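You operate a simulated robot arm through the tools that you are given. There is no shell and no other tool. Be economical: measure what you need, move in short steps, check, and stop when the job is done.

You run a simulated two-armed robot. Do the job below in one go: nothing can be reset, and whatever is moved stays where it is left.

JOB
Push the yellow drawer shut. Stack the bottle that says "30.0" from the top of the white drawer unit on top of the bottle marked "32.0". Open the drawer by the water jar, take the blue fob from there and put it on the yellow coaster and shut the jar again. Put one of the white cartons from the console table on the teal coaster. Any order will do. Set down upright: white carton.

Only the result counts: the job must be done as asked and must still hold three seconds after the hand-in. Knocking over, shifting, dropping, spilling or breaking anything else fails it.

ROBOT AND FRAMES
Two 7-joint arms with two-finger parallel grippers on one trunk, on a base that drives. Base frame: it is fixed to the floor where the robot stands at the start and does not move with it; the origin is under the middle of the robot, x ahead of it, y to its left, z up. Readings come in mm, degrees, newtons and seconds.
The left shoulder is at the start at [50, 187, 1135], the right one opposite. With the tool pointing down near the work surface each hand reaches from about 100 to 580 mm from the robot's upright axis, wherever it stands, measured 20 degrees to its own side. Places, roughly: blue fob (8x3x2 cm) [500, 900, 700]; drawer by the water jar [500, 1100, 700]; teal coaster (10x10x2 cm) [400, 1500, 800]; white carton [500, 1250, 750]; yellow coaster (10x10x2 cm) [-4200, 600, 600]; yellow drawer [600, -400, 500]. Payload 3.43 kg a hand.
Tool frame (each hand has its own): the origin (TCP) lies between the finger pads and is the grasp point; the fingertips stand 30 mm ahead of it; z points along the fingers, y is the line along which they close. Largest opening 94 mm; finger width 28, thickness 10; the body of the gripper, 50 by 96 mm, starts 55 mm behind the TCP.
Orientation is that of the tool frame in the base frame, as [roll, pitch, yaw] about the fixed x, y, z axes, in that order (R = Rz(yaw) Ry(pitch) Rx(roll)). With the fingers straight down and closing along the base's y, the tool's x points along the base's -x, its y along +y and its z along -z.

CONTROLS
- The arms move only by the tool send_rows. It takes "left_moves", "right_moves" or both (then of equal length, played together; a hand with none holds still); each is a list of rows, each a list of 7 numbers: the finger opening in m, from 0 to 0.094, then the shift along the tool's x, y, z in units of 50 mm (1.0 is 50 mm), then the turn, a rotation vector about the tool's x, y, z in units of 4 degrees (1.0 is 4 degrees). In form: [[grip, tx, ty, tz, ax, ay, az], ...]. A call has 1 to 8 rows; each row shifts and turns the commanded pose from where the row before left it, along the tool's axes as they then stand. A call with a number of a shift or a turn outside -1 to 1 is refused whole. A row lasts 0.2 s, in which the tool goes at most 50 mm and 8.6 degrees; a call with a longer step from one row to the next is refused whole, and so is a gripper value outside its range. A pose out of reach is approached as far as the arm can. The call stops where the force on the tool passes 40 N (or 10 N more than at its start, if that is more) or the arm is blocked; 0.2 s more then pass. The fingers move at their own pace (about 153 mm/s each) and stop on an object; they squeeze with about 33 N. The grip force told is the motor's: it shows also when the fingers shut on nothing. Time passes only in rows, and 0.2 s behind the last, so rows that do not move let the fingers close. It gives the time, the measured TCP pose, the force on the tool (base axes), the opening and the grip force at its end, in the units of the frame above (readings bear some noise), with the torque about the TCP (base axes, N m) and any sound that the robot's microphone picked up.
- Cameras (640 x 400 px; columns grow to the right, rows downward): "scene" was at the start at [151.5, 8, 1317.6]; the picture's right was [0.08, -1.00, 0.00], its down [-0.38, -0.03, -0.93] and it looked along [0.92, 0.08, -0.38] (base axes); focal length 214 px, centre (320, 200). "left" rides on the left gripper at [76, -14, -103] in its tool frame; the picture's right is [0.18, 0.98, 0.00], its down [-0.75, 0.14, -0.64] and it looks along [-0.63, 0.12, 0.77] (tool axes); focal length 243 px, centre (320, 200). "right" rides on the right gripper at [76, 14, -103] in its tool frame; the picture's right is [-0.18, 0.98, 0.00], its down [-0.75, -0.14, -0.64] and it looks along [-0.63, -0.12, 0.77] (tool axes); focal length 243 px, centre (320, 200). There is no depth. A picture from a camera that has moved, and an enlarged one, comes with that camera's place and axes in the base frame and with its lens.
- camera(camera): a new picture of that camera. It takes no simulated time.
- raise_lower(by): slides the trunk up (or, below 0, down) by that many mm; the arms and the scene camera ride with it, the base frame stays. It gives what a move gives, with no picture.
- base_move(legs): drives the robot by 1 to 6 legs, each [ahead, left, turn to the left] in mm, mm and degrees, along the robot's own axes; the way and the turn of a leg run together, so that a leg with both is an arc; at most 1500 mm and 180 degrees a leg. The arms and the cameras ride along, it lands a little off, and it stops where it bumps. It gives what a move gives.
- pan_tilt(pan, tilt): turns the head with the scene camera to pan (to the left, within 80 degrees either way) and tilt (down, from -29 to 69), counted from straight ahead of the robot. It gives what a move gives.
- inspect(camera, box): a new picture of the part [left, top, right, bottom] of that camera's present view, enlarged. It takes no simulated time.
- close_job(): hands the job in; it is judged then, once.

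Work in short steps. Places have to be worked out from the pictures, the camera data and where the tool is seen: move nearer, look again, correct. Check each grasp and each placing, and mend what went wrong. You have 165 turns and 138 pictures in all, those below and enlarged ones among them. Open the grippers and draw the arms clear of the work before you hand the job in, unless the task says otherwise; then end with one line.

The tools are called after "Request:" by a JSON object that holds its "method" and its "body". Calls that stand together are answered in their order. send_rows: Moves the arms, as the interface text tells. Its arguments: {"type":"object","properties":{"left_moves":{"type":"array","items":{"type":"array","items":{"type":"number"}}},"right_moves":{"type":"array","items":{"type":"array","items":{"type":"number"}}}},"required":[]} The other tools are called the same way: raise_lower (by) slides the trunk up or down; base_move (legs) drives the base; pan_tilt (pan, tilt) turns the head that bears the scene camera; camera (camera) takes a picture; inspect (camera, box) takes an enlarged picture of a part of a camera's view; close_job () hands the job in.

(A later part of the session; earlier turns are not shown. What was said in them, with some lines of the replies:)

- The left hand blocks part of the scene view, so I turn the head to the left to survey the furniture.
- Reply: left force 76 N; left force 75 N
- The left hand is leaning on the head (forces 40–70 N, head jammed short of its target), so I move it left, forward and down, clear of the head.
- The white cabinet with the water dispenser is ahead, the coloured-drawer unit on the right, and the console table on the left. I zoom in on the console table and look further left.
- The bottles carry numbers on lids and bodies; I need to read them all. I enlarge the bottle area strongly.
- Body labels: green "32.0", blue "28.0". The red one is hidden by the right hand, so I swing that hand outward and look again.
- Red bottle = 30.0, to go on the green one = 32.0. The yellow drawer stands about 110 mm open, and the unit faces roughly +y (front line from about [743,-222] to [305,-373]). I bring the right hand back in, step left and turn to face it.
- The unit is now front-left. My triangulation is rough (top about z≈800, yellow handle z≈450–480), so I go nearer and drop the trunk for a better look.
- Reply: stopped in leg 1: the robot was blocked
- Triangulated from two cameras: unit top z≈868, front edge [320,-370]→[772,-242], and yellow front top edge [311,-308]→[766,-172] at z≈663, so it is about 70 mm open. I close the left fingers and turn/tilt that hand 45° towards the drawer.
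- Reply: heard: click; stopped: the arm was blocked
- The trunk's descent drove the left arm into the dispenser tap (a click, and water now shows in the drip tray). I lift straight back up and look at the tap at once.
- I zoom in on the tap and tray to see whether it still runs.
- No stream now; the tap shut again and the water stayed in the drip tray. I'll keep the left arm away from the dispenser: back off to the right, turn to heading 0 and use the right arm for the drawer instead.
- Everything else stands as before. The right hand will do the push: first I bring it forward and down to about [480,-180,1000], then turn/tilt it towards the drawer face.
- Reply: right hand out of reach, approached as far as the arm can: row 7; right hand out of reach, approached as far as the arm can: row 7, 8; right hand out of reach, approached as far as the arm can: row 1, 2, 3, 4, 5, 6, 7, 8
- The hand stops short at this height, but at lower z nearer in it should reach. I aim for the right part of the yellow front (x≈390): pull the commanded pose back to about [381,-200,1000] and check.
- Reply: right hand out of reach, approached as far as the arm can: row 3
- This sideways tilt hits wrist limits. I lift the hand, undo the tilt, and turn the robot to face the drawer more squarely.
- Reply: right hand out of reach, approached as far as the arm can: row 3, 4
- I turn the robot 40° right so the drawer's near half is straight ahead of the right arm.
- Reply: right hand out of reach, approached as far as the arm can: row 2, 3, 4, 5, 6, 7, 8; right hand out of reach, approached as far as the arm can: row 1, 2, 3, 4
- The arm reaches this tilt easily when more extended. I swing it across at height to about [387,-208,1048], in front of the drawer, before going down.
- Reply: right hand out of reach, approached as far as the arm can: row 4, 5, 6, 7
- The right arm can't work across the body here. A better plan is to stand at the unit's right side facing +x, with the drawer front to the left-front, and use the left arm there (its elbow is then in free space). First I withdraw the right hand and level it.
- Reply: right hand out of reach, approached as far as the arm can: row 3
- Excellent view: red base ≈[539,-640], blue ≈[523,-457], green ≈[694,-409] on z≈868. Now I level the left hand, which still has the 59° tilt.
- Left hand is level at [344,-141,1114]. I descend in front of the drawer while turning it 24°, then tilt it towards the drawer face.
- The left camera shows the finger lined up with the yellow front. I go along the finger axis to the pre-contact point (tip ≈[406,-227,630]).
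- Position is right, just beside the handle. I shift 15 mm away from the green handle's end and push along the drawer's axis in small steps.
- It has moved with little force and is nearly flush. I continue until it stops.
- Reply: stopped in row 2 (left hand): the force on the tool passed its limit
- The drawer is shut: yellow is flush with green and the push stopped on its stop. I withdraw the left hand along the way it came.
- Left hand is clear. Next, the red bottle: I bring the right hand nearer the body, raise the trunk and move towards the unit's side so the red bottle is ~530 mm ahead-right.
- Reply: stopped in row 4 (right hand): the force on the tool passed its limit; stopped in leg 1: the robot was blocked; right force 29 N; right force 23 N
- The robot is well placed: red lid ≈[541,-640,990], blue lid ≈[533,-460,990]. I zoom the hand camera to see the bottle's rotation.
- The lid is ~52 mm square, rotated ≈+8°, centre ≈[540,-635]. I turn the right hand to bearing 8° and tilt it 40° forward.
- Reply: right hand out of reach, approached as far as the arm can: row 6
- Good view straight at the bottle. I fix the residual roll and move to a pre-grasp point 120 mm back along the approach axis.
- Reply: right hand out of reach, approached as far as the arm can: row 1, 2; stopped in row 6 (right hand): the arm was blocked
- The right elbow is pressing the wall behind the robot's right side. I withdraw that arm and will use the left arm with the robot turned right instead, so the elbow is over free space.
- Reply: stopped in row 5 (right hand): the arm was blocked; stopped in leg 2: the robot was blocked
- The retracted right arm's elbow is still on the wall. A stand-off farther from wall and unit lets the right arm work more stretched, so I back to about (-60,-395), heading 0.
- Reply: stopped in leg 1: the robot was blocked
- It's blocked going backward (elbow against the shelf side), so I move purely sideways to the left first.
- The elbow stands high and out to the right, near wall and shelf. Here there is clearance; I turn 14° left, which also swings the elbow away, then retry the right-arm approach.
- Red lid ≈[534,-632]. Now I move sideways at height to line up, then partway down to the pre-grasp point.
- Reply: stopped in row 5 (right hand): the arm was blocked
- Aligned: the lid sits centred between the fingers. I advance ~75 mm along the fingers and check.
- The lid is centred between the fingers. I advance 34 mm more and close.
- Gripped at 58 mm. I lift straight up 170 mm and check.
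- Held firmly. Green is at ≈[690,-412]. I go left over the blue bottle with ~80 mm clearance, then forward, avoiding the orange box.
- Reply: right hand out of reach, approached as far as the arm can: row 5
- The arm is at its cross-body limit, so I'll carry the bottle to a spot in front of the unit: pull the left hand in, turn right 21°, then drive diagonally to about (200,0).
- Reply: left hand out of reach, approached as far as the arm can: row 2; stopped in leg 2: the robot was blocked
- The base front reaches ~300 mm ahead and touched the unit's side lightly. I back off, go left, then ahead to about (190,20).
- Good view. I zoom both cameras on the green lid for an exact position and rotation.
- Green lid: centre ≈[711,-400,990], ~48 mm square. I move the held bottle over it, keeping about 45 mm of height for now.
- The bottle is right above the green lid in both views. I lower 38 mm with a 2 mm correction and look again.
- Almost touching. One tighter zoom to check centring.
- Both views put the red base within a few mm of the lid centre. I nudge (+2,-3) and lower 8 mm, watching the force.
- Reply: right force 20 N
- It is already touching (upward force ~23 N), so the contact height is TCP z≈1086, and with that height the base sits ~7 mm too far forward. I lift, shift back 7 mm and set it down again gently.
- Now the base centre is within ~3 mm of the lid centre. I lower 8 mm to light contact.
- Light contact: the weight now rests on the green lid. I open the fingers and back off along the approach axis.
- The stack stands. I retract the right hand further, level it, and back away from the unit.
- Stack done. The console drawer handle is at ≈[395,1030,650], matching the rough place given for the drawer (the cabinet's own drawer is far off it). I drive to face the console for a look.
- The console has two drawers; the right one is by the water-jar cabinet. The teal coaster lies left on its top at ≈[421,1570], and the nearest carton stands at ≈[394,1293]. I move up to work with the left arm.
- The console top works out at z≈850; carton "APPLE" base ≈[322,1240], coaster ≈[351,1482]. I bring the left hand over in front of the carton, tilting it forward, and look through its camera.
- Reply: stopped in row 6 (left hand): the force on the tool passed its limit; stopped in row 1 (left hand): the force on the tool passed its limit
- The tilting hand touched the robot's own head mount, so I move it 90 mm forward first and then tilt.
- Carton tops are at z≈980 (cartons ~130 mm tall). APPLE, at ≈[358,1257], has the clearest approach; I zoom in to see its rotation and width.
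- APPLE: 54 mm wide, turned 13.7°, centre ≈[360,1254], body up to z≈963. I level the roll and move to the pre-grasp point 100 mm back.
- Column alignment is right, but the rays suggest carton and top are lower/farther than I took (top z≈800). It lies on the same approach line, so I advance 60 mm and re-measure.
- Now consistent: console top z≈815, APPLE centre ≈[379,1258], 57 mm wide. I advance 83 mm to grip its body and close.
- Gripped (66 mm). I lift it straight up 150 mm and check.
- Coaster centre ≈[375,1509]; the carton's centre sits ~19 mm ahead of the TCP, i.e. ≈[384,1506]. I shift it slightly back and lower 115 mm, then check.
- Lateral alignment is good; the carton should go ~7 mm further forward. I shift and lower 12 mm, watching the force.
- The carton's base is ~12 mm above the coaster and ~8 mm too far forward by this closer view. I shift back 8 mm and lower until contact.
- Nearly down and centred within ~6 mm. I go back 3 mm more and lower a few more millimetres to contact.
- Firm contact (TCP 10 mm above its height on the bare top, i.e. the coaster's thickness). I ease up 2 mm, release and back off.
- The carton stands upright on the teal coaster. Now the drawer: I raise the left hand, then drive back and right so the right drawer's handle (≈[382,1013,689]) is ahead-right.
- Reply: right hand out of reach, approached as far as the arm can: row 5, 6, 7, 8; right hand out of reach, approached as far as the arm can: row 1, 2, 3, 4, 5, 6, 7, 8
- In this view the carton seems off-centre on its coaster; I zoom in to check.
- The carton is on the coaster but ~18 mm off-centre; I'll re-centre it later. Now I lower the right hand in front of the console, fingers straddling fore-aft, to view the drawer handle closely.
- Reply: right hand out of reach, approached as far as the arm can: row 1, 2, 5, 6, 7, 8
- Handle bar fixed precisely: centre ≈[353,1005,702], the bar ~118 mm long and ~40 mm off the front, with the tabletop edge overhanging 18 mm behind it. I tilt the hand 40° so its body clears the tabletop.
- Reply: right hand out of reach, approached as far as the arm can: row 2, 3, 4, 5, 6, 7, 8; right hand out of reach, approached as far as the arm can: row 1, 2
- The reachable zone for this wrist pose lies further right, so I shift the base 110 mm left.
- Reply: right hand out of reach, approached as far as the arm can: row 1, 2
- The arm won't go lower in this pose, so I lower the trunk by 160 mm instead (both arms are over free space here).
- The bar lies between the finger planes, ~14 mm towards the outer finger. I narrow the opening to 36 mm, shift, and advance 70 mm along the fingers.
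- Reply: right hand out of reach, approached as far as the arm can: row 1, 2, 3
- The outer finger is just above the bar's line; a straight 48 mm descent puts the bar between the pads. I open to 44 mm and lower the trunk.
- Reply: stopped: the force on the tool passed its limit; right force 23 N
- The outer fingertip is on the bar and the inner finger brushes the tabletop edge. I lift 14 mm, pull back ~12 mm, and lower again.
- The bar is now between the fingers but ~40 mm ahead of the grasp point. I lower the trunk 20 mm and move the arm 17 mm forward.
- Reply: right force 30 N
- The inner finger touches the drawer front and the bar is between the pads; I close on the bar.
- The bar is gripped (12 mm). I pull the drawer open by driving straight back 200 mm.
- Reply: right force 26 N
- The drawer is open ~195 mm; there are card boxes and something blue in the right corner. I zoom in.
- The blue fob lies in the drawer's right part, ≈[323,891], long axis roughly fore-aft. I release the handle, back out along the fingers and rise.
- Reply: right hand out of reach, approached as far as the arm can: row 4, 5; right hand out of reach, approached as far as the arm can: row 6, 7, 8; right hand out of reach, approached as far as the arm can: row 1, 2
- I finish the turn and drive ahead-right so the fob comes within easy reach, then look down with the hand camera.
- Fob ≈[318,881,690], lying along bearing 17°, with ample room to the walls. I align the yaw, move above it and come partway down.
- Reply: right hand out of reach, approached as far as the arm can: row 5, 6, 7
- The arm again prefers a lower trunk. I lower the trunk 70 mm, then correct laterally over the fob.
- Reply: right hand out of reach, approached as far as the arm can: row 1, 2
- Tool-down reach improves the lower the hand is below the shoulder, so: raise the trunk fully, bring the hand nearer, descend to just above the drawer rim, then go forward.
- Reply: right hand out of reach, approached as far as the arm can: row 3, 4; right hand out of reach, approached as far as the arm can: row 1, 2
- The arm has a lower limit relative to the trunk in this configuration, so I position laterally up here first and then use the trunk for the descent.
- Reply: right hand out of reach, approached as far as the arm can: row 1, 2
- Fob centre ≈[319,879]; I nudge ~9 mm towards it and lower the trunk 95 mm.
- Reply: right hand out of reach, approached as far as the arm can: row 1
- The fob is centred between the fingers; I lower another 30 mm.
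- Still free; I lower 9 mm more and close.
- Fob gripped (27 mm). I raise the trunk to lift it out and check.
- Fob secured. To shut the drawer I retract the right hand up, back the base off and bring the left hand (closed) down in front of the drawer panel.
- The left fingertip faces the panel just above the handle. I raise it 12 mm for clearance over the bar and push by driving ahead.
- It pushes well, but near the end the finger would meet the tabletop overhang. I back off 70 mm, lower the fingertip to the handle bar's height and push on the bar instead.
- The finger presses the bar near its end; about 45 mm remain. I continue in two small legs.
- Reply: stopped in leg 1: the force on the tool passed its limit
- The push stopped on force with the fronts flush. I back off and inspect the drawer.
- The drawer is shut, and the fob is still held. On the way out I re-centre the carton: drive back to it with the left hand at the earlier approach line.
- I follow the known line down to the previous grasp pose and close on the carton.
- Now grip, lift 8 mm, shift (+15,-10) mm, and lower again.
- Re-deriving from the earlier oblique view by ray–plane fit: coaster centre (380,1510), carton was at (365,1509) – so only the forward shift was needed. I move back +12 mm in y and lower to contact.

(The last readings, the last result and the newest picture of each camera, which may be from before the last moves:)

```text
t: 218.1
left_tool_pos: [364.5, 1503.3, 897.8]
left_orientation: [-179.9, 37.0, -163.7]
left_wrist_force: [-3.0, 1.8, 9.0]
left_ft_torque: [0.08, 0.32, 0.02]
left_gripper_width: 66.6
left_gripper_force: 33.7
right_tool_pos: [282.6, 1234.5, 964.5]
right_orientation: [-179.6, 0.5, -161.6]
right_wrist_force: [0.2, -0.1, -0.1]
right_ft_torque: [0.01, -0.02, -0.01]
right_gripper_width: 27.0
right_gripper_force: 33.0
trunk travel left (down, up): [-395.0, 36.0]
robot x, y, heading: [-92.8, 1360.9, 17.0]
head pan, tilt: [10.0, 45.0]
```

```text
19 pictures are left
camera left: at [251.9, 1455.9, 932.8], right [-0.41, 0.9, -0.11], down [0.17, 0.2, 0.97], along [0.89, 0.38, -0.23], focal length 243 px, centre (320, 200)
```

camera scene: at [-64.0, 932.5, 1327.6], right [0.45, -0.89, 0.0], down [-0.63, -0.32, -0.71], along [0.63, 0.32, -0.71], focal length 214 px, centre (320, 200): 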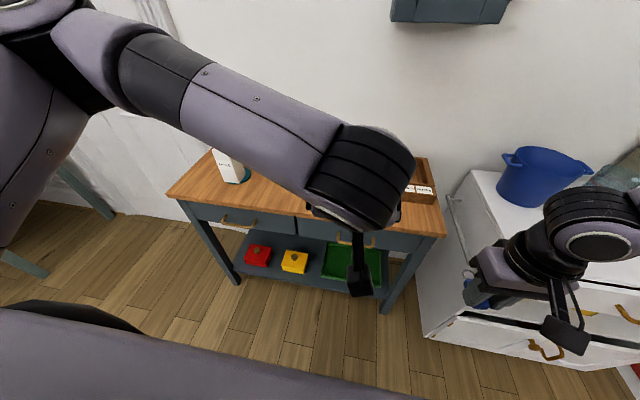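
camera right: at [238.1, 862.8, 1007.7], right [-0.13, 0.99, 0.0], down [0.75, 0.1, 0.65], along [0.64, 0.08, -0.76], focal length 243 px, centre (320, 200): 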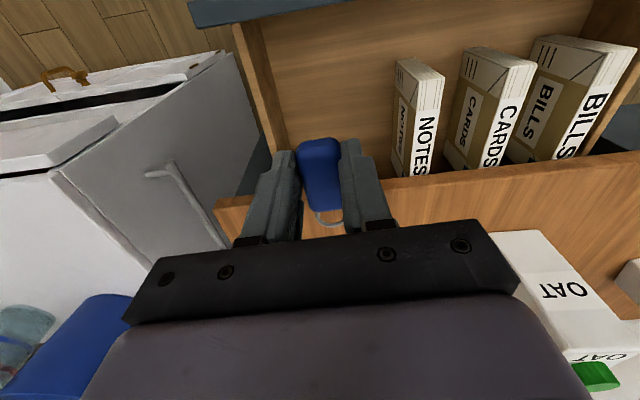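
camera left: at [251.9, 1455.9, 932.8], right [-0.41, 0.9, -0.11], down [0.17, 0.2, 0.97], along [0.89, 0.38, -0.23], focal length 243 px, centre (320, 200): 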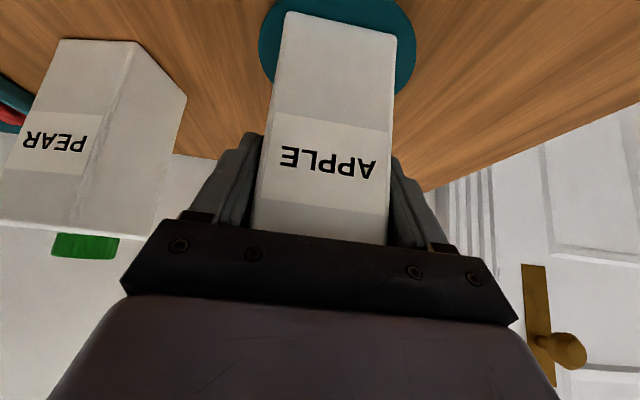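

In contact and centred (coaster 258–416 px around the carton). I release and retreat upward.

Request:
{"method": "send_rows", "body": {"left_moves": [[0.0, -0.015, 0, -0.02, 0, 0, 0], [0.072, 0, 0, 0, 0, 0, 0], [0.084, 0, 0, 0, 0, 0, 0], [0.094, 0, 0, 0, 0, 0, 0], [0.094, 0, 0, -0.6, 0, 0, 0], [0.094, 0, 0, -0.9, 0, 0, 0], [0.094, 0, 0, -0.9, 0, 0, 0], [0.094, -0.4, 0, -0.7, 0, 0, 0]]}}

Request:
{"method": "base_move", "body": {"legs": [[-450, 0, 0], [0, 0, 163]]}}

Request:
{"method": "pan_tilt", "body": {"pan": 0, "tilt": 20}}

Request:
{"method": "camera", "body": {"camera": "scene"}}

```text
t: 219.8
left_tool_pos: [291.4, 1481.9, 1032.9]
left_orientation: [179.9, 36.9, -163.9]
left_wrist_force: [0.8, -0.6, 0.4]
left_ft_torque: [0.0, 0.0, -0.01]
left_gripper_width: 94.0
left_gripper_force: 0.0
right_tool_pos: [281.9, 1233.4, 963.7]
right_orientation: [-179.6, 0.5, -161.5]
right_wrist_force: [-0.1, -0.4, -0.5]
right_ft_torque: [0.02, 0.0, -0.03]
right_gripper_width: 26.6
right_gripper_force: 32.7
trunk travel left (down, up): [-395.0, 36.0]
robot x, y, heading: [-99.2, 1363.1, 16.8]
head pan, tilt: [10.0, 45.0]
```

```text
t: 229.2
left_tool_pos: [-928.1, 1244.0, 1031.9]
left_orientation: [-179.9, 36.8, -2.2]
left_wrist_force: [-0.5, 0.4, 0.7]
left_ft_torque: [0.02, -0.02, -0.03]
left_gripper_width: 94.1
left_gripper_force: 0.1
right_tool_pos: [-843.1, 1478.1, 964.5]
right_orientation: [-179.6, 0.5, 0.0]
right_wrist_force: [-0.2, 0.0, -0.4]
right_ft_torque: [0.01, 0.02, -0.03]
right_gripper_width: 26.7
right_gripper_force: 33.1
trunk travel left (down, up): [-395.0, 36.0]
robot x, y, heading: [-522.6, 1235.3, 178.6]
head pan, tilt: [10.0, 45.0]
```

```text
t: 230.1
left_tool_pos: [-929.9, 1244.3, 1032.0]
left_orientation: [-179.8, 36.8, -2.3]
left_wrist_force: [0.7, -0.1, -0.5]
left_ft_torque: [0.0, 0.01, -0.02]
left_gripper_width: 93.9
left_gripper_force: 0.1
right_tool_pos: [-842.1, 1477.8, 963.8]
right_orientation: [-179.6, 0.5, 0.0]
right_wrist_force: [-0.2, 0.0, -0.2]
right_ft_torque: [0.0, -0.04, 0.02]
right_gripper_width: 26.7
right_gripper_force: 33.7
trunk travel left (down, up): [-395.0, 36.0]
robot x, y, heading: [-526.0, 1232.1, 178.4]
head pan, tilt: [0.0, 20.0]
```

```text
18 pictures are left
camera scene: at [-675.5, 1239.0, 1366.2], right [0.03, 1.0, 0.0], down [0.34, -0.01, -0.94], along [-0.94, 0.02, -0.34], focal length 214 px, centre (320, 200)
```

scene: 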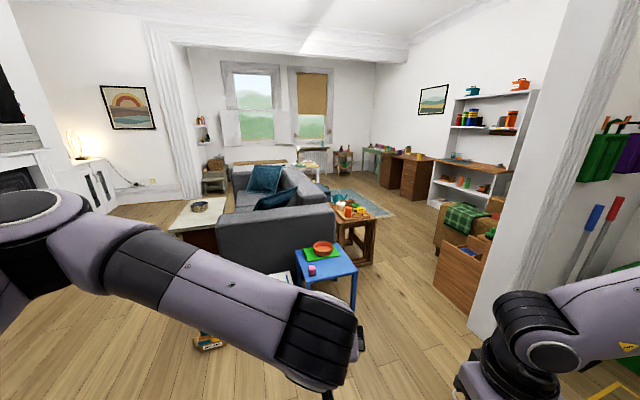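

The fob is still held. The yellow coaster should appear around pixel (275,172), across the room; I zoom in.

Request:
{"method": "inspect", "body": {"camera": "scene", "box": [200, 120, 380, 240]}}

```text
3.33 times, centred on (290, 180) of scene
camera zoom: at [-675.5, 1239.0, 1366.2], right [0.03, 1.0, 0.0], down [0.34, -0.01, -0.94], along [-0.94, 0.02, -0.34], focal length 715 px, centre (420, 267)
```

zoom: 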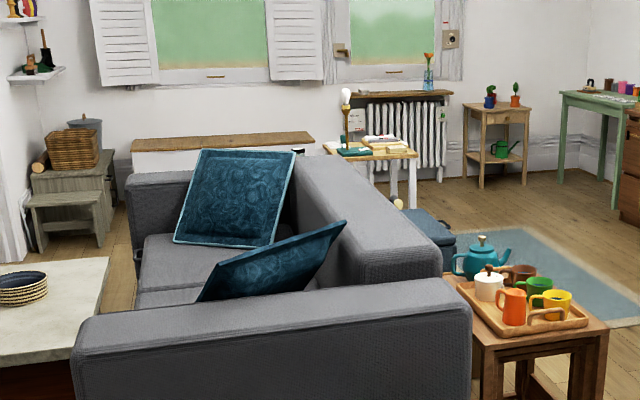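

The coaster isn't visible from here (sofa in the way). Before driving I look to the left side of the room.

Request:
{"method": "pan_tilt", "body": {"pan": 50, "tilt": 25}}

Request:
{"method": "camera", "body": {"camera": "scene"}}

```text
t: 231.3
left_tool_pos: [-929.7, 1244.2, 1032.7]
left_orientation: [-179.9, 36.8, -2.3]
left_wrist_force: [1.5, 0.1, 0.2]
left_ft_torque: [-0.01, 0.0, -0.03]
left_gripper_width: 93.9
left_gripper_force: 0.1
right_tool_pos: [-841.5, 1478.5, 964.6]
right_orientation: [-179.7, 0.5, 0.0]
right_wrist_force: [0.7, 0.2, -0.5]
right_ft_torque: [-0.03, -0.03, 0.02]
right_gripper_width: 26.7
right_gripper_force: 32.8
trunk travel left (down, up): [-395.0, 36.0]
robot x, y, heading: [-528.5, 1238.0, 178.5]
head pan, tilt: [50.0, 25.0]
```

```text
16 pictures are left
camera scene: at [-643.6, 1167.6, 1358.2], right [-0.75, 0.66, 0.0], down [0.28, 0.32, -0.91], along [-0.6, -0.68, -0.42], focal length 214 px, centre (320, 200)
```

scene: 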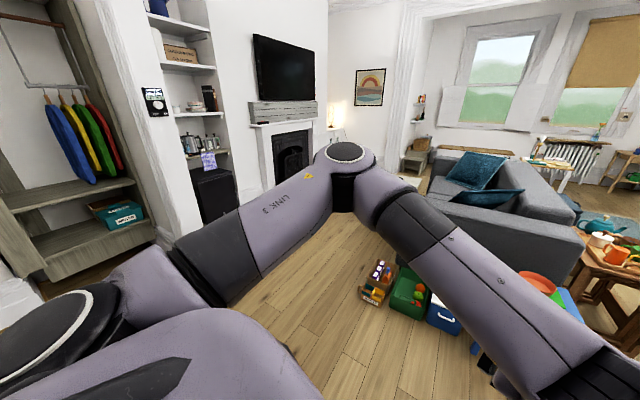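

The floor to the left (y≈-400) is open. I drive left around the boxes and then ahead past the marble table, then look.

Request:
{"method": "base_move", "body": {"legs": [[0, 800, 0], [0, 800, 0], [1400, 0, 0]]}}

Request:
{"method": "pan_tilt", "body": {"pan": -20, "tilt": 20}}

Request:
{"method": "camera", "body": {"camera": "scene"}}

```text
t: 239.0
left_tool_pos: [-959.7, -297.1, 1024.2]
left_orientation: [179.3, 35.8, -3.5]
left_wrist_force: [0.6, 0.1, 0.3]
left_ft_torque: [0.01, 0.0, 0.0]
left_gripper_width: 94.1
left_gripper_force: 0.1
right_tool_pos: [-882.6, -69.6, 963.3]
right_orientation: [-179.9, 0.5, 0.3]
right_wrist_force: [0.6, -0.6, -0.4]
right_ft_torque: [0.0, -0.05, 0.02]
right_gripper_width: 26.8
right_gripper_force: 32.8
trunk travel left (down, up): [-395.0, 36.0]
robot x, y, heading: [-566.6, -316.5, 178.8]
head pan, tilt: [50.0, 25.0]
stopped in leg 2: the robot was blocked; the commanded pose is now the measured one
```

```text
t: 240.4
left_tool_pos: [-961.7, -297.2, 1025.5]
left_orientation: [179.4, 35.9, -3.3]
left_wrist_force: [-0.4, 0.4, -0.1]
left_ft_torque: [0.02, 0.01, 0.01]
left_gripper_width: 94.2
left_gripper_force: 0.1
right_tool_pos: [-883.3, -68.3, 962.7]
right_orientation: [-179.9, 0.5, 0.3]
right_wrist_force: [0.9, -0.5, -0.2]
right_ft_torque: [0.06, -0.04, 0.01]
right_gripper_width: 26.7
right_gripper_force: 33.0
trunk travel left (down, up): [-395.0, 36.0]
robot x, y, heading: [-563.8, -310.1, 178.8]
head pan, tilt: [-20.0, 20.0]
```

```text
15 pictures are left
camera scene: at [-708.0, -273.4, 1365.9], right [0.36, 0.93, 0.0], down [0.32, -0.13, -0.94], along [-0.88, 0.34, -0.34], focal length 214 px, centre (320, 200)
```

scene: 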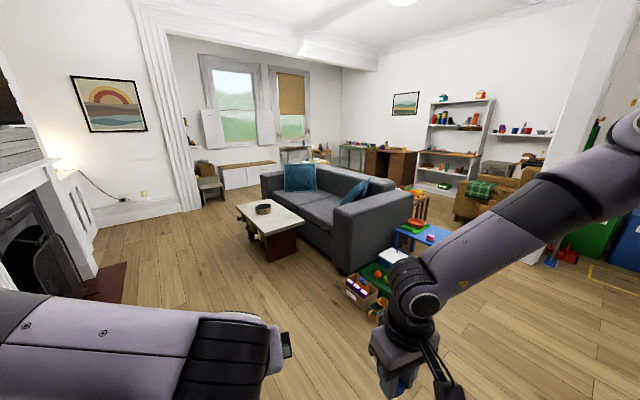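

The left elbow met a wall, but the view is clear now. I zoom at the predicted place (294,170).

Request:
{"method": "inspect", "body": {"camera": "scene", "box": [190, 130, 350, 230]}}

```text
4.00 times, centred on (270, 180) of scene
camera zoom: at [-708.0, -273.4, 1365.9], right [0.36, 0.93, 0.0], down [0.32, -0.13, -0.94], along [-0.88, 0.34, -0.34], focal length 858 px, centre (520, 280)
```

zoom: 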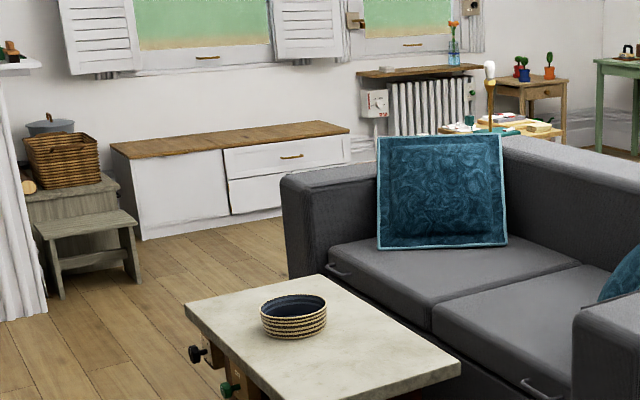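

There is a low table/desk beyond the sofa, and the coaster spot is behind the sofa's far arm. I drive down the open left side (y≈-600) to x≈-4000 and look right.

Request:
{"method": "base_move", "body": {"legs": [[0, -40, 0], [650, 0, 0], [0, 330, 0], [1400, 0, 0], [1300, 0, 0]]}}

Request:
{"method": "pan_tilt", "body": {"pan": -65, "tilt": 25}}

Request:
{"method": "camera", "body": {"camera": "scene"}}

```text
t: 246.2
left_tool_pos: [-1634.6, -481.9, 1027.1]
left_orientation: [178.5, 36.3, -2.7]
left_wrist_force: [-0.4, -0.4, 0.2]
left_ft_torque: [0.02, 0.02, -0.01]
left_gripper_width: 93.9
left_gripper_force: 0.0
right_tool_pos: [-1561.1, -252.9, 961.7]
right_orientation: [179.5, 0.7, 1.4]
right_wrist_force: [0.6, -0.2, -0.2]
right_ft_torque: [0.02, 0.0, -0.01]
right_gripper_width: 26.7
right_gripper_force: 33.3
trunk travel left (down, up): [-395.0, 36.0]
robot x, y, heading: [-1234.4, -501.2, 179.6]
head pan, tilt: [-20.0, 20.0]
stopped in leg 3: the robot was blocked; the commanded pose is now the measured one
```

```text
t: 247.3
left_tool_pos: [-1634.5, -479.6, 1027.7]
left_orientation: [178.4, 36.2, -3.1]
left_wrist_force: [0.1, -0.4, 0.2]
left_ft_torque: [-0.01, -0.03, -0.01]
left_gripper_width: 93.6
left_gripper_force: 0.1
right_tool_pos: [-1560.1, -251.0, 960.9]
right_orientation: [179.2, 0.8, 1.2]
right_wrist_force: [0.3, -0.2, 0.2]
right_ft_torque: [-0.03, -0.02, 0.01]
right_gripper_width: 26.6
right_gripper_force: 33.0
trunk travel left (down, up): [-395.0, 36.0]
robot x, y, heading: [-1246.8, -497.8, 179.6]
head pan, tilt: [-65.0, 25.0]
```

```text
13 pictures are left
camera scene: at [-1331.2, -395.3, 1356.7], right [0.91, 0.42, -0.01], down [0.17, -0.4, -0.9], along [-0.38, 0.82, -0.44], focal length 214 px, centre (320, 200)
```

scene: 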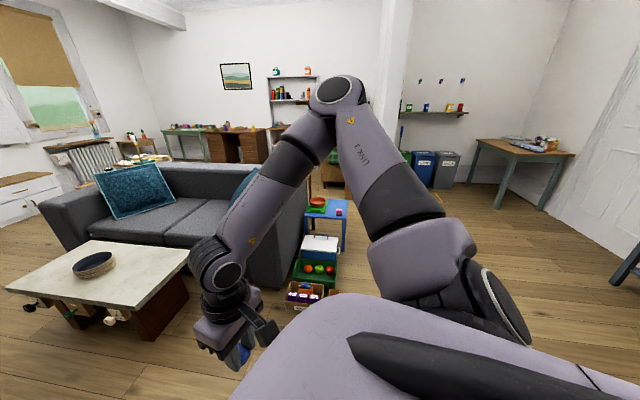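

I'm held off by the left elbow at the wall, and the coffee table narrows the way. I turn to heading 90° (facing the sofa side) and travel sideways, which also is the right heading for the coaster.

Request:
{"method": "base_move", "body": {"legs": [[0, -40, 0], [0, 0, -89.6], [0, 650, 0], [-300, 500, 0], [0, 1450, 0]]}}

Request:
{"method": "pan_tilt", "body": {"pan": 15, "tilt": 25}}

Request:
{"method": "camera", "body": {"camera": "scene"}}

```text
t: 264.8
left_tool_pos: [-3817.5, -413.1, 1026.2]
left_orientation: [179.7, 36.0, -90.5]
left_wrist_force: [0.6, 0.9, 0.2]
left_ft_torque: [0.03, 0.02, -0.02]
left_gripper_width: 94.1
left_gripper_force: 0.0
right_tool_pos: [-3584.6, -482.2, 965.0]
right_orientation: [-179.6, 0.5, -87.1]
right_wrist_force: [0.1, -0.6, -0.2]
right_ft_torque: [-0.01, 0.03, -0.04]
right_gripper_width: 26.7
right_gripper_force: 32.7
trunk travel left (down, up): [-395.0, 36.0]
robot x, y, heading: [-3814.3, -811.7, 91.3]
head pan, tilt: [-65.0, 25.0]
```

```text
t: 266.4
left_tool_pos: [-3818.4, -414.8, 1026.5]
left_orientation: [179.6, 36.1, -90.5]
left_wrist_force: [0.3, 0.8, 0.0]
left_ft_torque: [0.0, 0.0, -0.01]
left_gripper_width: 93.9
left_gripper_force: 0.0
right_tool_pos: [-3585.9, -481.3, 964.1]
right_orientation: [-179.6, 0.5, -87.1]
right_wrist_force: [1.2, -0.2, -0.2]
right_ft_torque: [-0.03, -0.01, -0.01]
right_gripper_width: 26.9
right_gripper_force: 32.8
trunk travel left (down, up): [-395.0, 36.0]
robot x, y, heading: [-3813.2, -815.4, 91.5]
head pan, tilt: [15.0, 25.0]
```

```text
12 pictures are left
camera scene: at [-3839.0, -664.5, 1358.2], right [0.96, 0.28, 0.0], down [0.12, -0.41, -0.91], along [-0.25, 0.87, -0.42], focal length 214 px, centre (320, 200)
```

scene: 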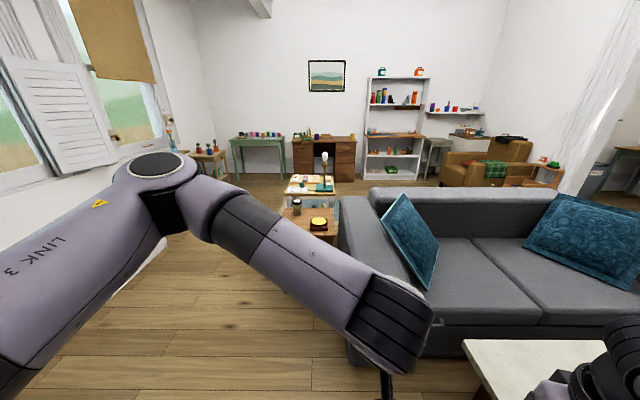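

A side table by the sofa arm carries a yellow-topped item and the desk beyond. I zoom in.

Request:
{"method": "inspect", "body": {"camera": "scene", "box": [260, 145, 360, 245]}}

```text
4.00 times, centred on (310, 195) of scene
camera zoom: at [-3839.0, -664.5, 1358.2], right [0.96, 0.28, 0.0], down [0.12, -0.41, -0.91], along [-0.25, 0.87, -0.42], focal length 858 px, centre (360, 220)
```

zoom: 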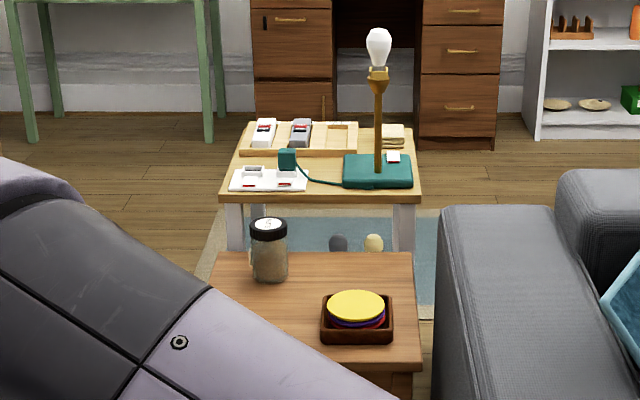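

It's a small holder with a stack of coasters, the yellow one on top, at ≈[-4202,565,600] – matching the given place. I raise the left hand out of the way and drive to stand before that table.

Request:
{"method": "send_rows", "body": {"left_moves": [[0.09, -0.3, 0, -0.8, 0, 0, 0], [0.09, -0.3, 0, -0.8, 0, 0, 0], [0.09, -0.3, 0, -0.8, 0, 0, 0]]}}

Request:
{"method": "base_move", "body": {"legs": [[0, 593, 0], [880, 0, 0]]}}

Request:
{"method": "camera", "body": {"camera": "right"}}

```text
t: 267.2
left_tool_pos: [-3816.8, -449.0, 1149.8]
left_orientation: [179.7, 36.0, -90.6]
left_wrist_force: [0.0, -0.7, 0.3]
left_ft_torque: [0.02, -0.03, -0.01]
left_gripper_width: 89.8
left_gripper_force: 0.0
right_tool_pos: [-3586.2, -482.8, 964.4]
right_orientation: [-179.6, 0.4, -87.1]
right_wrist_force: [-0.5, -0.2, 0.4]
right_ft_torque: [-0.03, 0.02, 0.01]
right_gripper_width: 26.7
right_gripper_force: 33.0
trunk travel left (down, up): [-395.0, 36.0]
robot x, y, heading: [-3810.8, -812.8, 91.5]
head pan, tilt: [15.0, 25.0]
```

```text
t: 269.7
left_tool_pos: [-4243.7, -453.2, 1148.4]
left_orientation: [179.5, 35.9, -90.3]
left_wrist_force: [-0.4, 0.4, 1.2]
left_ft_torque: [-0.01, 0.03, 0.04]
left_gripper_width: 89.8
left_gripper_force: 0.0
right_tool_pos: [-4013.3, -488.3, 963.5]
right_orientation: [-179.7, 0.4, -86.8]
right_wrist_force: [-0.2, 0.1, 0.0]
right_ft_torque: [0.0, 0.05, 0.04]
right_gripper_width: 26.7
right_gripper_force: 33.0
trunk travel left (down, up): [-395.0, 36.0]
robot x, y, heading: [-4241.6, -818.0, 91.3]
head pan, tilt: [15.0, 25.0]
stopped in leg 1: the robot was blocked; the commanded pose is now the measured one
```

```text
10 pictures are left
camera right: at [-4023.8, -566.6, 1066.2], right [-0.99, 0.13, 0.0], down [0.1, 0.76, 0.65], along [0.09, 0.64, -0.76], focal length 243 px, centre (320, 200)
```

right: 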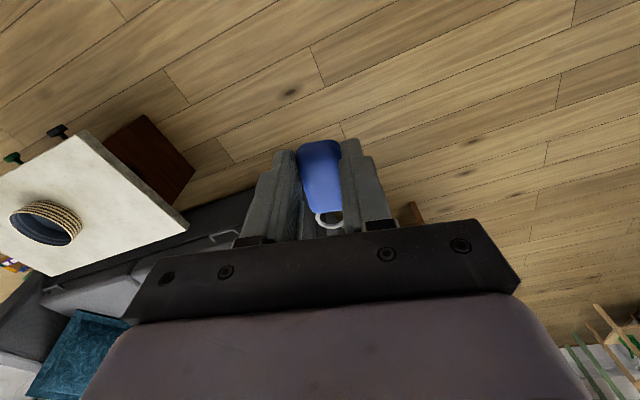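

Something on the left stopped me at x≈-4242; I go forward first, then finish the left shift and approach.

Request:
{"method": "base_move", "body": {"legs": [[20, -15, 0], [400, 0, 0], [0, 195, 0], [470, 0, 0]]}}

Request:
{"method": "pan_tilt", "body": {"pan": -15, "tilt": 45}}

Request:
{"method": "camera", "body": {"camera": "scene"}}

```text
t: 276.2
left_tool_pos: [-4448.9, 431.2, 1149.5]
left_orientation: [179.6, 36.0, -90.3]
left_wrist_force: [-0.3, 1.2, 0.1]
left_ft_torque: [-0.03, 0.0, 0.01]
left_gripper_width: 90.2
left_gripper_force: 0.0
right_tool_pos: [-4217.3, 395.8, 965.2]
right_orientation: [-179.6, 0.5, -86.9]
right_wrist_force: [-0.3, 0.2, -0.9]
right_ft_torque: [0.04, -0.01, 0.01]
right_gripper_width: 26.8
right_gripper_force: 33.0
trunk travel left (down, up): [-395.0, 36.0]
robot x, y, heading: [-4439.8, 68.0, 91.5]
head pan, tilt: [15.0, 25.0]
```

```text
t: 277.2
left_tool_pos: [-4448.3, 430.4, 1150.0]
left_orientation: [179.6, 36.0, -90.2]
left_wrist_force: [0.6, 0.5, -0.4]
left_ft_torque: [0.01, -0.01, -0.02]
left_gripper_width: 90.1
left_gripper_force: 0.1
right_tool_pos: [-4216.8, 394.4, 964.6]
right_orientation: [-179.6, 0.5, -86.8]
right_wrist_force: [0.0, 0.4, -0.9]
right_ft_torque: [-0.01, 0.02, 0.0]
right_gripper_width: 26.8
right_gripper_force: 32.9
trunk travel left (down, up): [-395.0, 36.0]
robot x, y, heading: [-4446.9, 71.3, 91.5]
head pan, tilt: [-15.0, 45.0]
```

```text
9 pictures are left
camera scene: at [-4425.3, 203.6, 1327.7], right [0.97, -0.23, 0.0], down [-0.17, -0.69, -0.71], along [0.17, 0.69, -0.71], focal length 214 px, centre (320, 200)
```

scene: 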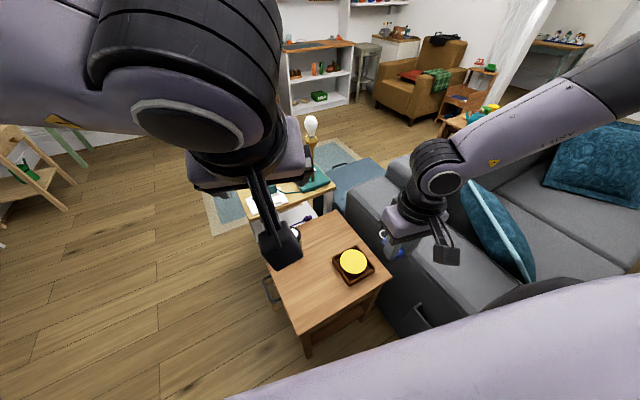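

Coaster triangulated: ≈[-4205,570,593]. I go 75 mm ahead and move the right hand over it at height.

Request:
{"method": "base_move", "body": {"legs": [[75, 0, 0]]}}

Request:
{"method": "send_rows", "body": {"right_moves": [[0.0, -0.67, -0.09, 0, 0, 0, 0], [0.0, -0.67, -0.09, 0, 0, 0, 0], [0.0, -0.66, -0.09, 0, 0, 0, 0]]}}

Request:
{"method": "camera", "body": {"camera": "right"}}

```text
t: 278.3
left_tool_pos: [-4458.0, 445.6, 1149.3]
left_orientation: [179.6, 36.0, -90.0]
left_wrist_force: [0.2, -0.2, -0.4]
left_ft_torque: [0.02, -0.03, 0.03]
left_gripper_width: 89.9
left_gripper_force: 0.1
right_tool_pos: [-4225.0, 411.9, 964.8]
right_orientation: [-179.6, 0.5, -86.6]
right_wrist_force: [-0.3, 0.7, -1.2]
right_ft_torque: [-0.02, -0.01, -0.01]
right_gripper_width: 26.7
right_gripper_force: 32.4
trunk travel left (down, up): [-395.0, 36.0]
robot x, y, heading: [-4450.9, 81.5, 91.8]
head pan, tilt: [-15.0, 45.0]
stopped in leg 1: the robot was blocked; the commanded pose is now the measured one
```

```text
t: 279.1
left_tool_pos: [-4457.9, 446.1, 1150.6]
left_orientation: [179.7, 36.0, -90.0]
left_wrist_force: [-0.3, 0.5, -0.1]
left_ft_torque: [-0.03, -0.03, -0.01]
left_gripper_width: 89.7
left_gripper_force: 0.1
right_tool_pos: [-4219.1, 512.0, 966.6]
right_orientation: [-179.6, 0.3, -86.6]
right_wrist_force: [-0.1, -0.1, 0.1]
right_ft_torque: [0.0, 0.0, -0.01]
right_gripper_width: 26.5
right_gripper_force: 32.5
trunk travel left (down, up): [-395.0, 36.0]
robot x, y, heading: [-4452.1, 79.4, 91.5]
head pan, tilt: [-15.0, 45.0]
```

```text
8 pictures are left
camera right: at [-4229.6, 434.3, 1067.7], right [-0.99, 0.12, -0.01], down [0.09, 0.76, 0.65], along [0.08, 0.64, -0.76], focal length 243 px, centre (320, 200)
```

right: 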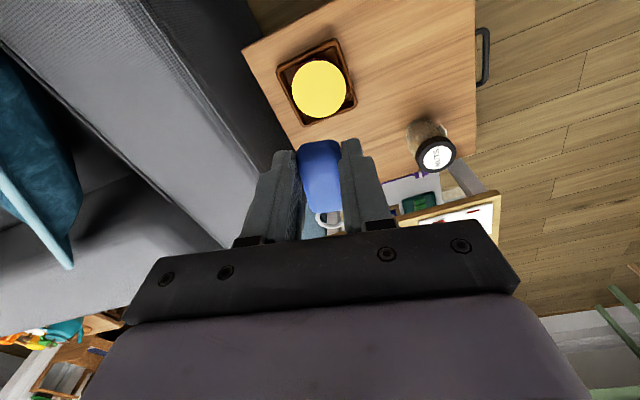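

Coaster centre confirmed at ≈(-4209,568). I ease the base 12 mm off the table, then extend the hand the rest.

Request:
{"method": "base_move", "body": {"legs": [[-12, 0, 0]]}}

Request:
{"method": "send_rows", "body": {"right_moves": [[0.0, -0.68, -0.09, 0, 0, 0, 0], [0.0, -0.68, -0.09, 0, 0, 0, 0]]}}

```text
t: 279.9
left_tool_pos: [-4457.5, 434.1, 1149.7]
left_orientation: [179.6, 36.0, -90.0]
left_wrist_force: [0.4, 0.5, -0.3]
left_ft_torque: [0.02, -0.04, 0.02]
left_gripper_width: 90.1
left_gripper_force: 0.1
right_tool_pos: [-4219.0, 499.6, 965.7]
right_orientation: [-179.6, 0.5, -86.4]
right_wrist_force: [0.8, -0.6, -0.5]
right_ft_torque: [-0.01, 0.02, 0.02]
right_gripper_width: 26.7
right_gripper_force: 33.1
trunk travel left (down, up): [-395.0, 36.0]
robot x, y, heading: [-4447.5, 66.1, 91.7]
head pan, tilt: [-15.0, 45.0]
```

```text
t: 280.5
left_tool_pos: [-4457.5, 434.1, 1149.5]
left_orientation: [179.6, 36.1, -90.0]
left_wrist_force: [-0.4, -0.2, 0.1]
left_ft_torque: [0.03, 0.01, 0.02]
left_gripper_width: 90.0
left_gripper_force: 0.0
right_tool_pos: [-4212.8, 570.3, 965.7]
right_orientation: [-179.6, 0.4, -86.5]
right_wrist_force: [0.0, 0.3, -0.3]
right_ft_torque: [0.0, -0.01, -0.02]
right_gripper_width: 26.8
right_gripper_force: 32.6
trunk travel left (down, up): [-395.0, 36.0]
robot x, y, heading: [-4447.1, 67.0, 91.7]
head pan, tilt: [-15.0, 45.0]
```

The fob is above the coaster. I lower the trunk 290 mm and look.

Request:
{"method": "raise_lower", "body": {"by": -290}}

Request:
{"method": "camera", "body": {"camera": "right"}}

```text
t: 283.4
left_tool_pos: [-4458.6, 432.6, 859.7]
left_orientation: [179.7, 35.9, -90.0]
left_wrist_force: [0.5, 0.4, 0.5]
left_ft_torque: [-0.02, 0.0, 0.02]
left_gripper_width: 90.0
left_gripper_force: 0.1
right_tool_pos: [-4213.0, 569.5, 676.1]
right_orientation: [-179.5, 0.4, -86.5]
right_wrist_force: [-1.4, -0.4, -0.8]
right_ft_torque: [-0.04, 0.01, 0.02]
right_gripper_width: 26.8
right_gripper_force: 33.6
trunk travel left (down, up): [-105.0, 326.0]
robot x, y, heading: [-4449.5, 70.6, 91.8]
head pan, tilt: [-15.0, 45.0]
```

```text
7 pictures are left
camera right: at [-4224.0, 490.8, 778.6], right [-0.99, 0.12, -0.01], down [0.09, 0.76, 0.65], along [0.08, 0.64, -0.76], focal length 243 px, centre (320, 200)
```

right: 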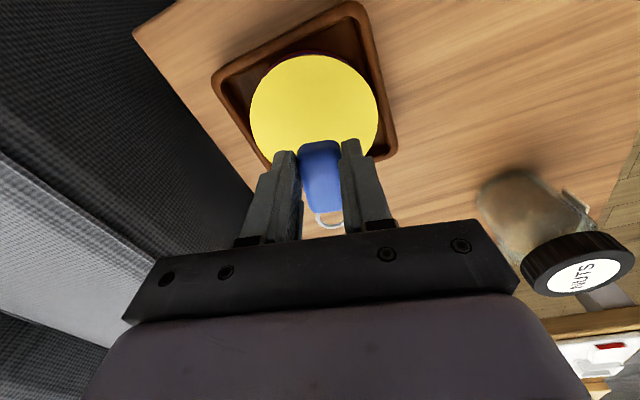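

Coaster centre ≈(-4210,561); the fob is ~11 mm too far forward. I shift it back and lower 48 mm.

Request:
{"method": "send_rows", "body": {"right_moves": [[0.0, 0.22, -0.06, 0, 0, 0, 0]]}}

Request:
{"method": "raise_lower", "body": {"by": -48}}

Request:
{"method": "camera", "body": {"camera": "right"}}

```text
t: 283.8
left_tool_pos: [-4458.4, 432.8, 860.9]
left_orientation: [179.7, 36.0, -90.0]
left_wrist_force: [-0.2, 0.5, 0.2]
left_ft_torque: [0.01, -0.02, 0.0]
left_gripper_width: 89.9
left_gripper_force: 0.1
right_tool_pos: [-4210.7, 557.3, 676.3]
right_orientation: [-179.5, 0.4, -86.5]
right_wrist_force: [-0.3, -0.4, -0.4]
right_ft_torque: [0.01, -0.01, 0.0]
right_gripper_width: 27.0
right_gripper_force: 33.1
trunk travel left (down, up): [-105.0, 326.0]
robot x, y, heading: [-4447.4, 67.1, 91.7]
head pan, tilt: [-15.0, 45.0]
```

```text
t: 284.7
left_tool_pos: [-4459.1, 432.9, 814.2]
left_orientation: [179.6, 36.1, -90.1]
left_wrist_force: [0.0, 0.1, 0.9]
left_ft_torque: [0.02, 0.01, 0.0]
left_gripper_width: 90.0
left_gripper_force: 0.0
right_tool_pos: [-4209.4, 558.8, 630.9]
right_orientation: [-179.7, 0.9, -86.5]
right_wrist_force: [2.6, -2.5, 20.7]
right_ft_torque: [0.09, 0.0, -0.05]
right_gripper_width: 27.0
right_gripper_force: 32.6
trunk travel left (down, up): [-57.0, 374.0]
robot x, y, heading: [-4452.0, 66.9, 91.9]
head pan, tilt: [-15.0, 45.0]
```

```text
6 pictures are left
camera right: at [-4221.1, 479.9, 733.4], right [-0.99, 0.12, 0.0], down [0.09, 0.75, 0.65], along [0.08, 0.65, -0.76], focal length 243 px, centre (320, 200)
```

right: 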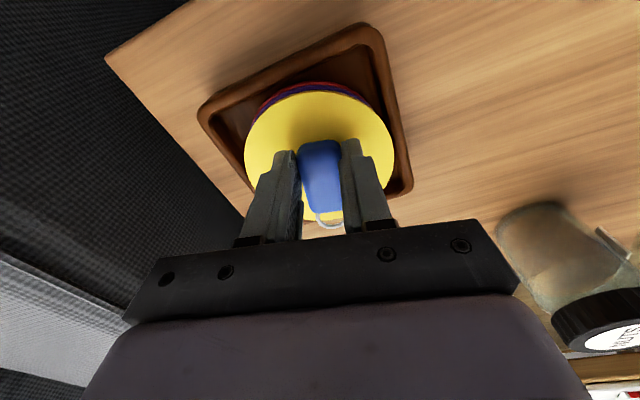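

Contact (≈21 N); the fob lies on the yellow coaster. I ease up 2 mm, open gently and raise.

Request:
{"method": "raise_lower", "body": {"by": 2}}

Request:
{"method": "send_rows", "body": {"right_moves": [[0.032, 0, 0, 0, 0, 0, 0], [0.04, 0, 0, 0, 0, 0, 0], [0.048, 0, 0, 0, 0, 0, 0], [0.048, 0, 0, 0, 0, 0, 0]]}}

Request:
{"method": "raise_lower", "body": {"by": 120}}

Request:
{"method": "camera", "body": {"camera": "right"}}

```text
t: 285.2
left_tool_pos: [-4459.0, 433.4, 813.8]
left_orientation: [179.7, 36.0, -90.0]
left_wrist_force: [0.3, -0.1, 0.4]
left_ft_torque: [-0.01, 0.03, 0.01]
left_gripper_width: 90.3
left_gripper_force: 0.0
right_tool_pos: [-4211.5, 558.2, 630.8]
right_orientation: [-179.5, 0.7, -86.5]
right_wrist_force: [0.2, 1.7, 15.9]
right_ft_torque: [0.41, 0.1, -0.02]
right_gripper_width: 26.4
right_gripper_force: 33.3
trunk travel left (down, up): [-59.0, 372.0]
robot x, y, heading: [-4448.3, 66.0, 91.9]
head pan, tilt: [-15.0, 45.0]
```

```text
t: 286.2
left_tool_pos: [-4458.3, 433.5, 813.9]
left_orientation: [179.7, 36.0, -90.1]
left_wrist_force: [-1.0, -0.2, 0.1]
left_ft_torque: [-0.01, -0.04, -0.01]
left_gripper_width: 89.8
left_gripper_force: 0.0
right_tool_pos: [-4210.2, 558.8, 630.9]
right_orientation: [-179.6, 0.4, -86.4]
right_wrist_force: [-1.0, 0.6, -0.1]
right_ft_torque: [-0.01, 0.01, 0.01]
right_gripper_width: 48.1
right_gripper_force: 0.1
trunk travel left (down, up): [-59.0, 372.0]
robot x, y, heading: [-4454.1, 68.7, 92.0]
head pan, tilt: [-15.0, 45.0]
```

```text
t: 287.7
left_tool_pos: [-4457.2, 433.3, 934.2]
left_orientation: [179.7, 36.0, -90.0]
left_wrist_force: [-0.5, -0.6, 0.1]
left_ft_torque: [-0.04, 0.02, -0.04]
left_gripper_width: 90.1
left_gripper_force: 0.0
right_tool_pos: [-4210.2, 557.1, 750.1]
right_orientation: [-179.6, 0.5, -86.5]
right_wrist_force: [-0.2, 0.2, -0.6]
right_ft_torque: [-0.02, -0.02, -0.02]
right_gripper_width: 47.9
right_gripper_force: 0.1
trunk travel left (down, up): [-179.0, 252.0]
robot x, y, heading: [-4452.1, 70.0, 91.6]
head pan, tilt: [-15.0, 45.0]
```

```text
5 pictures are left
camera right: at [-4220.6, 479.9, 852.4], right [-0.99, 0.12, -0.01], down [0.09, 0.76, 0.65], along [0.08, 0.64, -0.76], focal length 243 px, centre (320, 200)
```

right: 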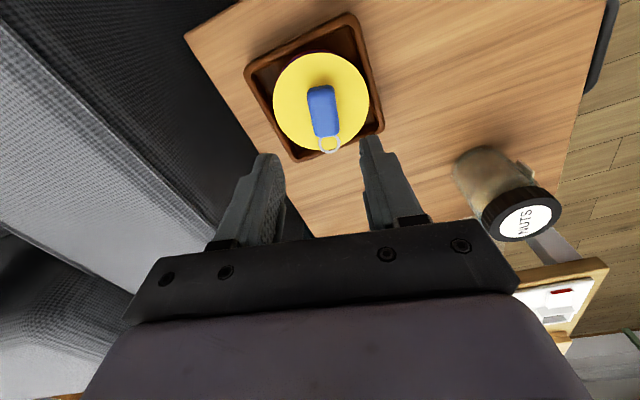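

The fob lies squarely on the yellow coaster. I raise the arms and back the robot away.

Request:
{"method": "raise_lower", "body": {"by": 200}}

Request:
{"method": "base_move", "body": {"legs": [[-220, 0, 0]]}}

Request:
{"method": "camera", "body": {"camera": "scene"}}

```text
t: 289.9
left_tool_pos: [-4458.4, 433.3, 1134.2]
left_orientation: [179.7, 36.0, -90.0]
left_wrist_force: [0.9, -1.1, -0.6]
left_ft_torque: [-0.03, 0.02, 0.06]
left_gripper_width: 89.9
left_gripper_force: 0.1
right_tool_pos: [-4210.7, 558.4, 948.8]
right_orientation: [-179.6, 0.4, -86.5]
right_wrist_force: [-0.9, 0.6, -0.3]
right_ft_torque: [0.02, 0.01, -0.02]
right_gripper_width: 47.8
right_gripper_force: 0.1
trunk travel left (down, up): [-379.0, 52.0]
robot x, y, heading: [-4451.0, 68.2, 91.9]
head pan, tilt: [-15.0, 45.0]
```

```text
t: 291.6
left_tool_pos: [-4451.7, 213.1, 1134.3]
left_orientation: [179.7, 36.1, -90.0]
left_wrist_force: [0.3, -0.5, 0.0]
left_ft_torque: [-0.01, -0.01, 0.02]
left_gripper_width: 89.8
left_gripper_force: 0.1
right_tool_pos: [-4203.8, 337.6, 950.1]
right_orientation: [-179.5, 0.5, -86.5]
right_wrist_force: [-0.6, -0.1, -0.4]
right_ft_torque: [0.0, 0.0, 0.02]
right_gripper_width: 48.1
right_gripper_force: 0.1
trunk travel left (down, up): [-379.0, 52.0]
robot x, y, heading: [-4447.9, -148.7, 91.8]
head pan, tilt: [-15.0, 45.0]
```

```text
4 pictures are left
camera scene: at [-4425.9, -13.1, 1311.7], right [0.97, -0.23, 0.0], down [-0.16, -0.69, -0.71], along [0.16, 0.69, -0.71], focal length 214 px, centre (320, 200)
```

scene: 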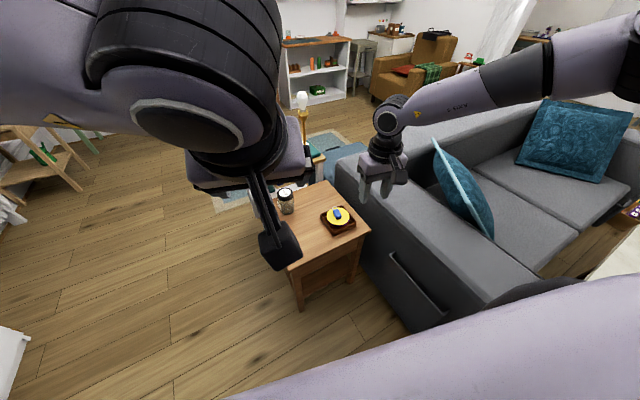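

All four items are in place: drawers shut, 30.0 bottle on the 32.0 one, carton upright on the teal coaster, fob on the yellow coaster. The grippers are open and the arms are clear, so I hand in.

Request:
{"method": "close_job", "body": {}}

```text
The job is handed in.
```

All four parts are done and handed in, but early on my left arm knocked the water tap open for a moment: some water ran into the drip tray and stayed there.
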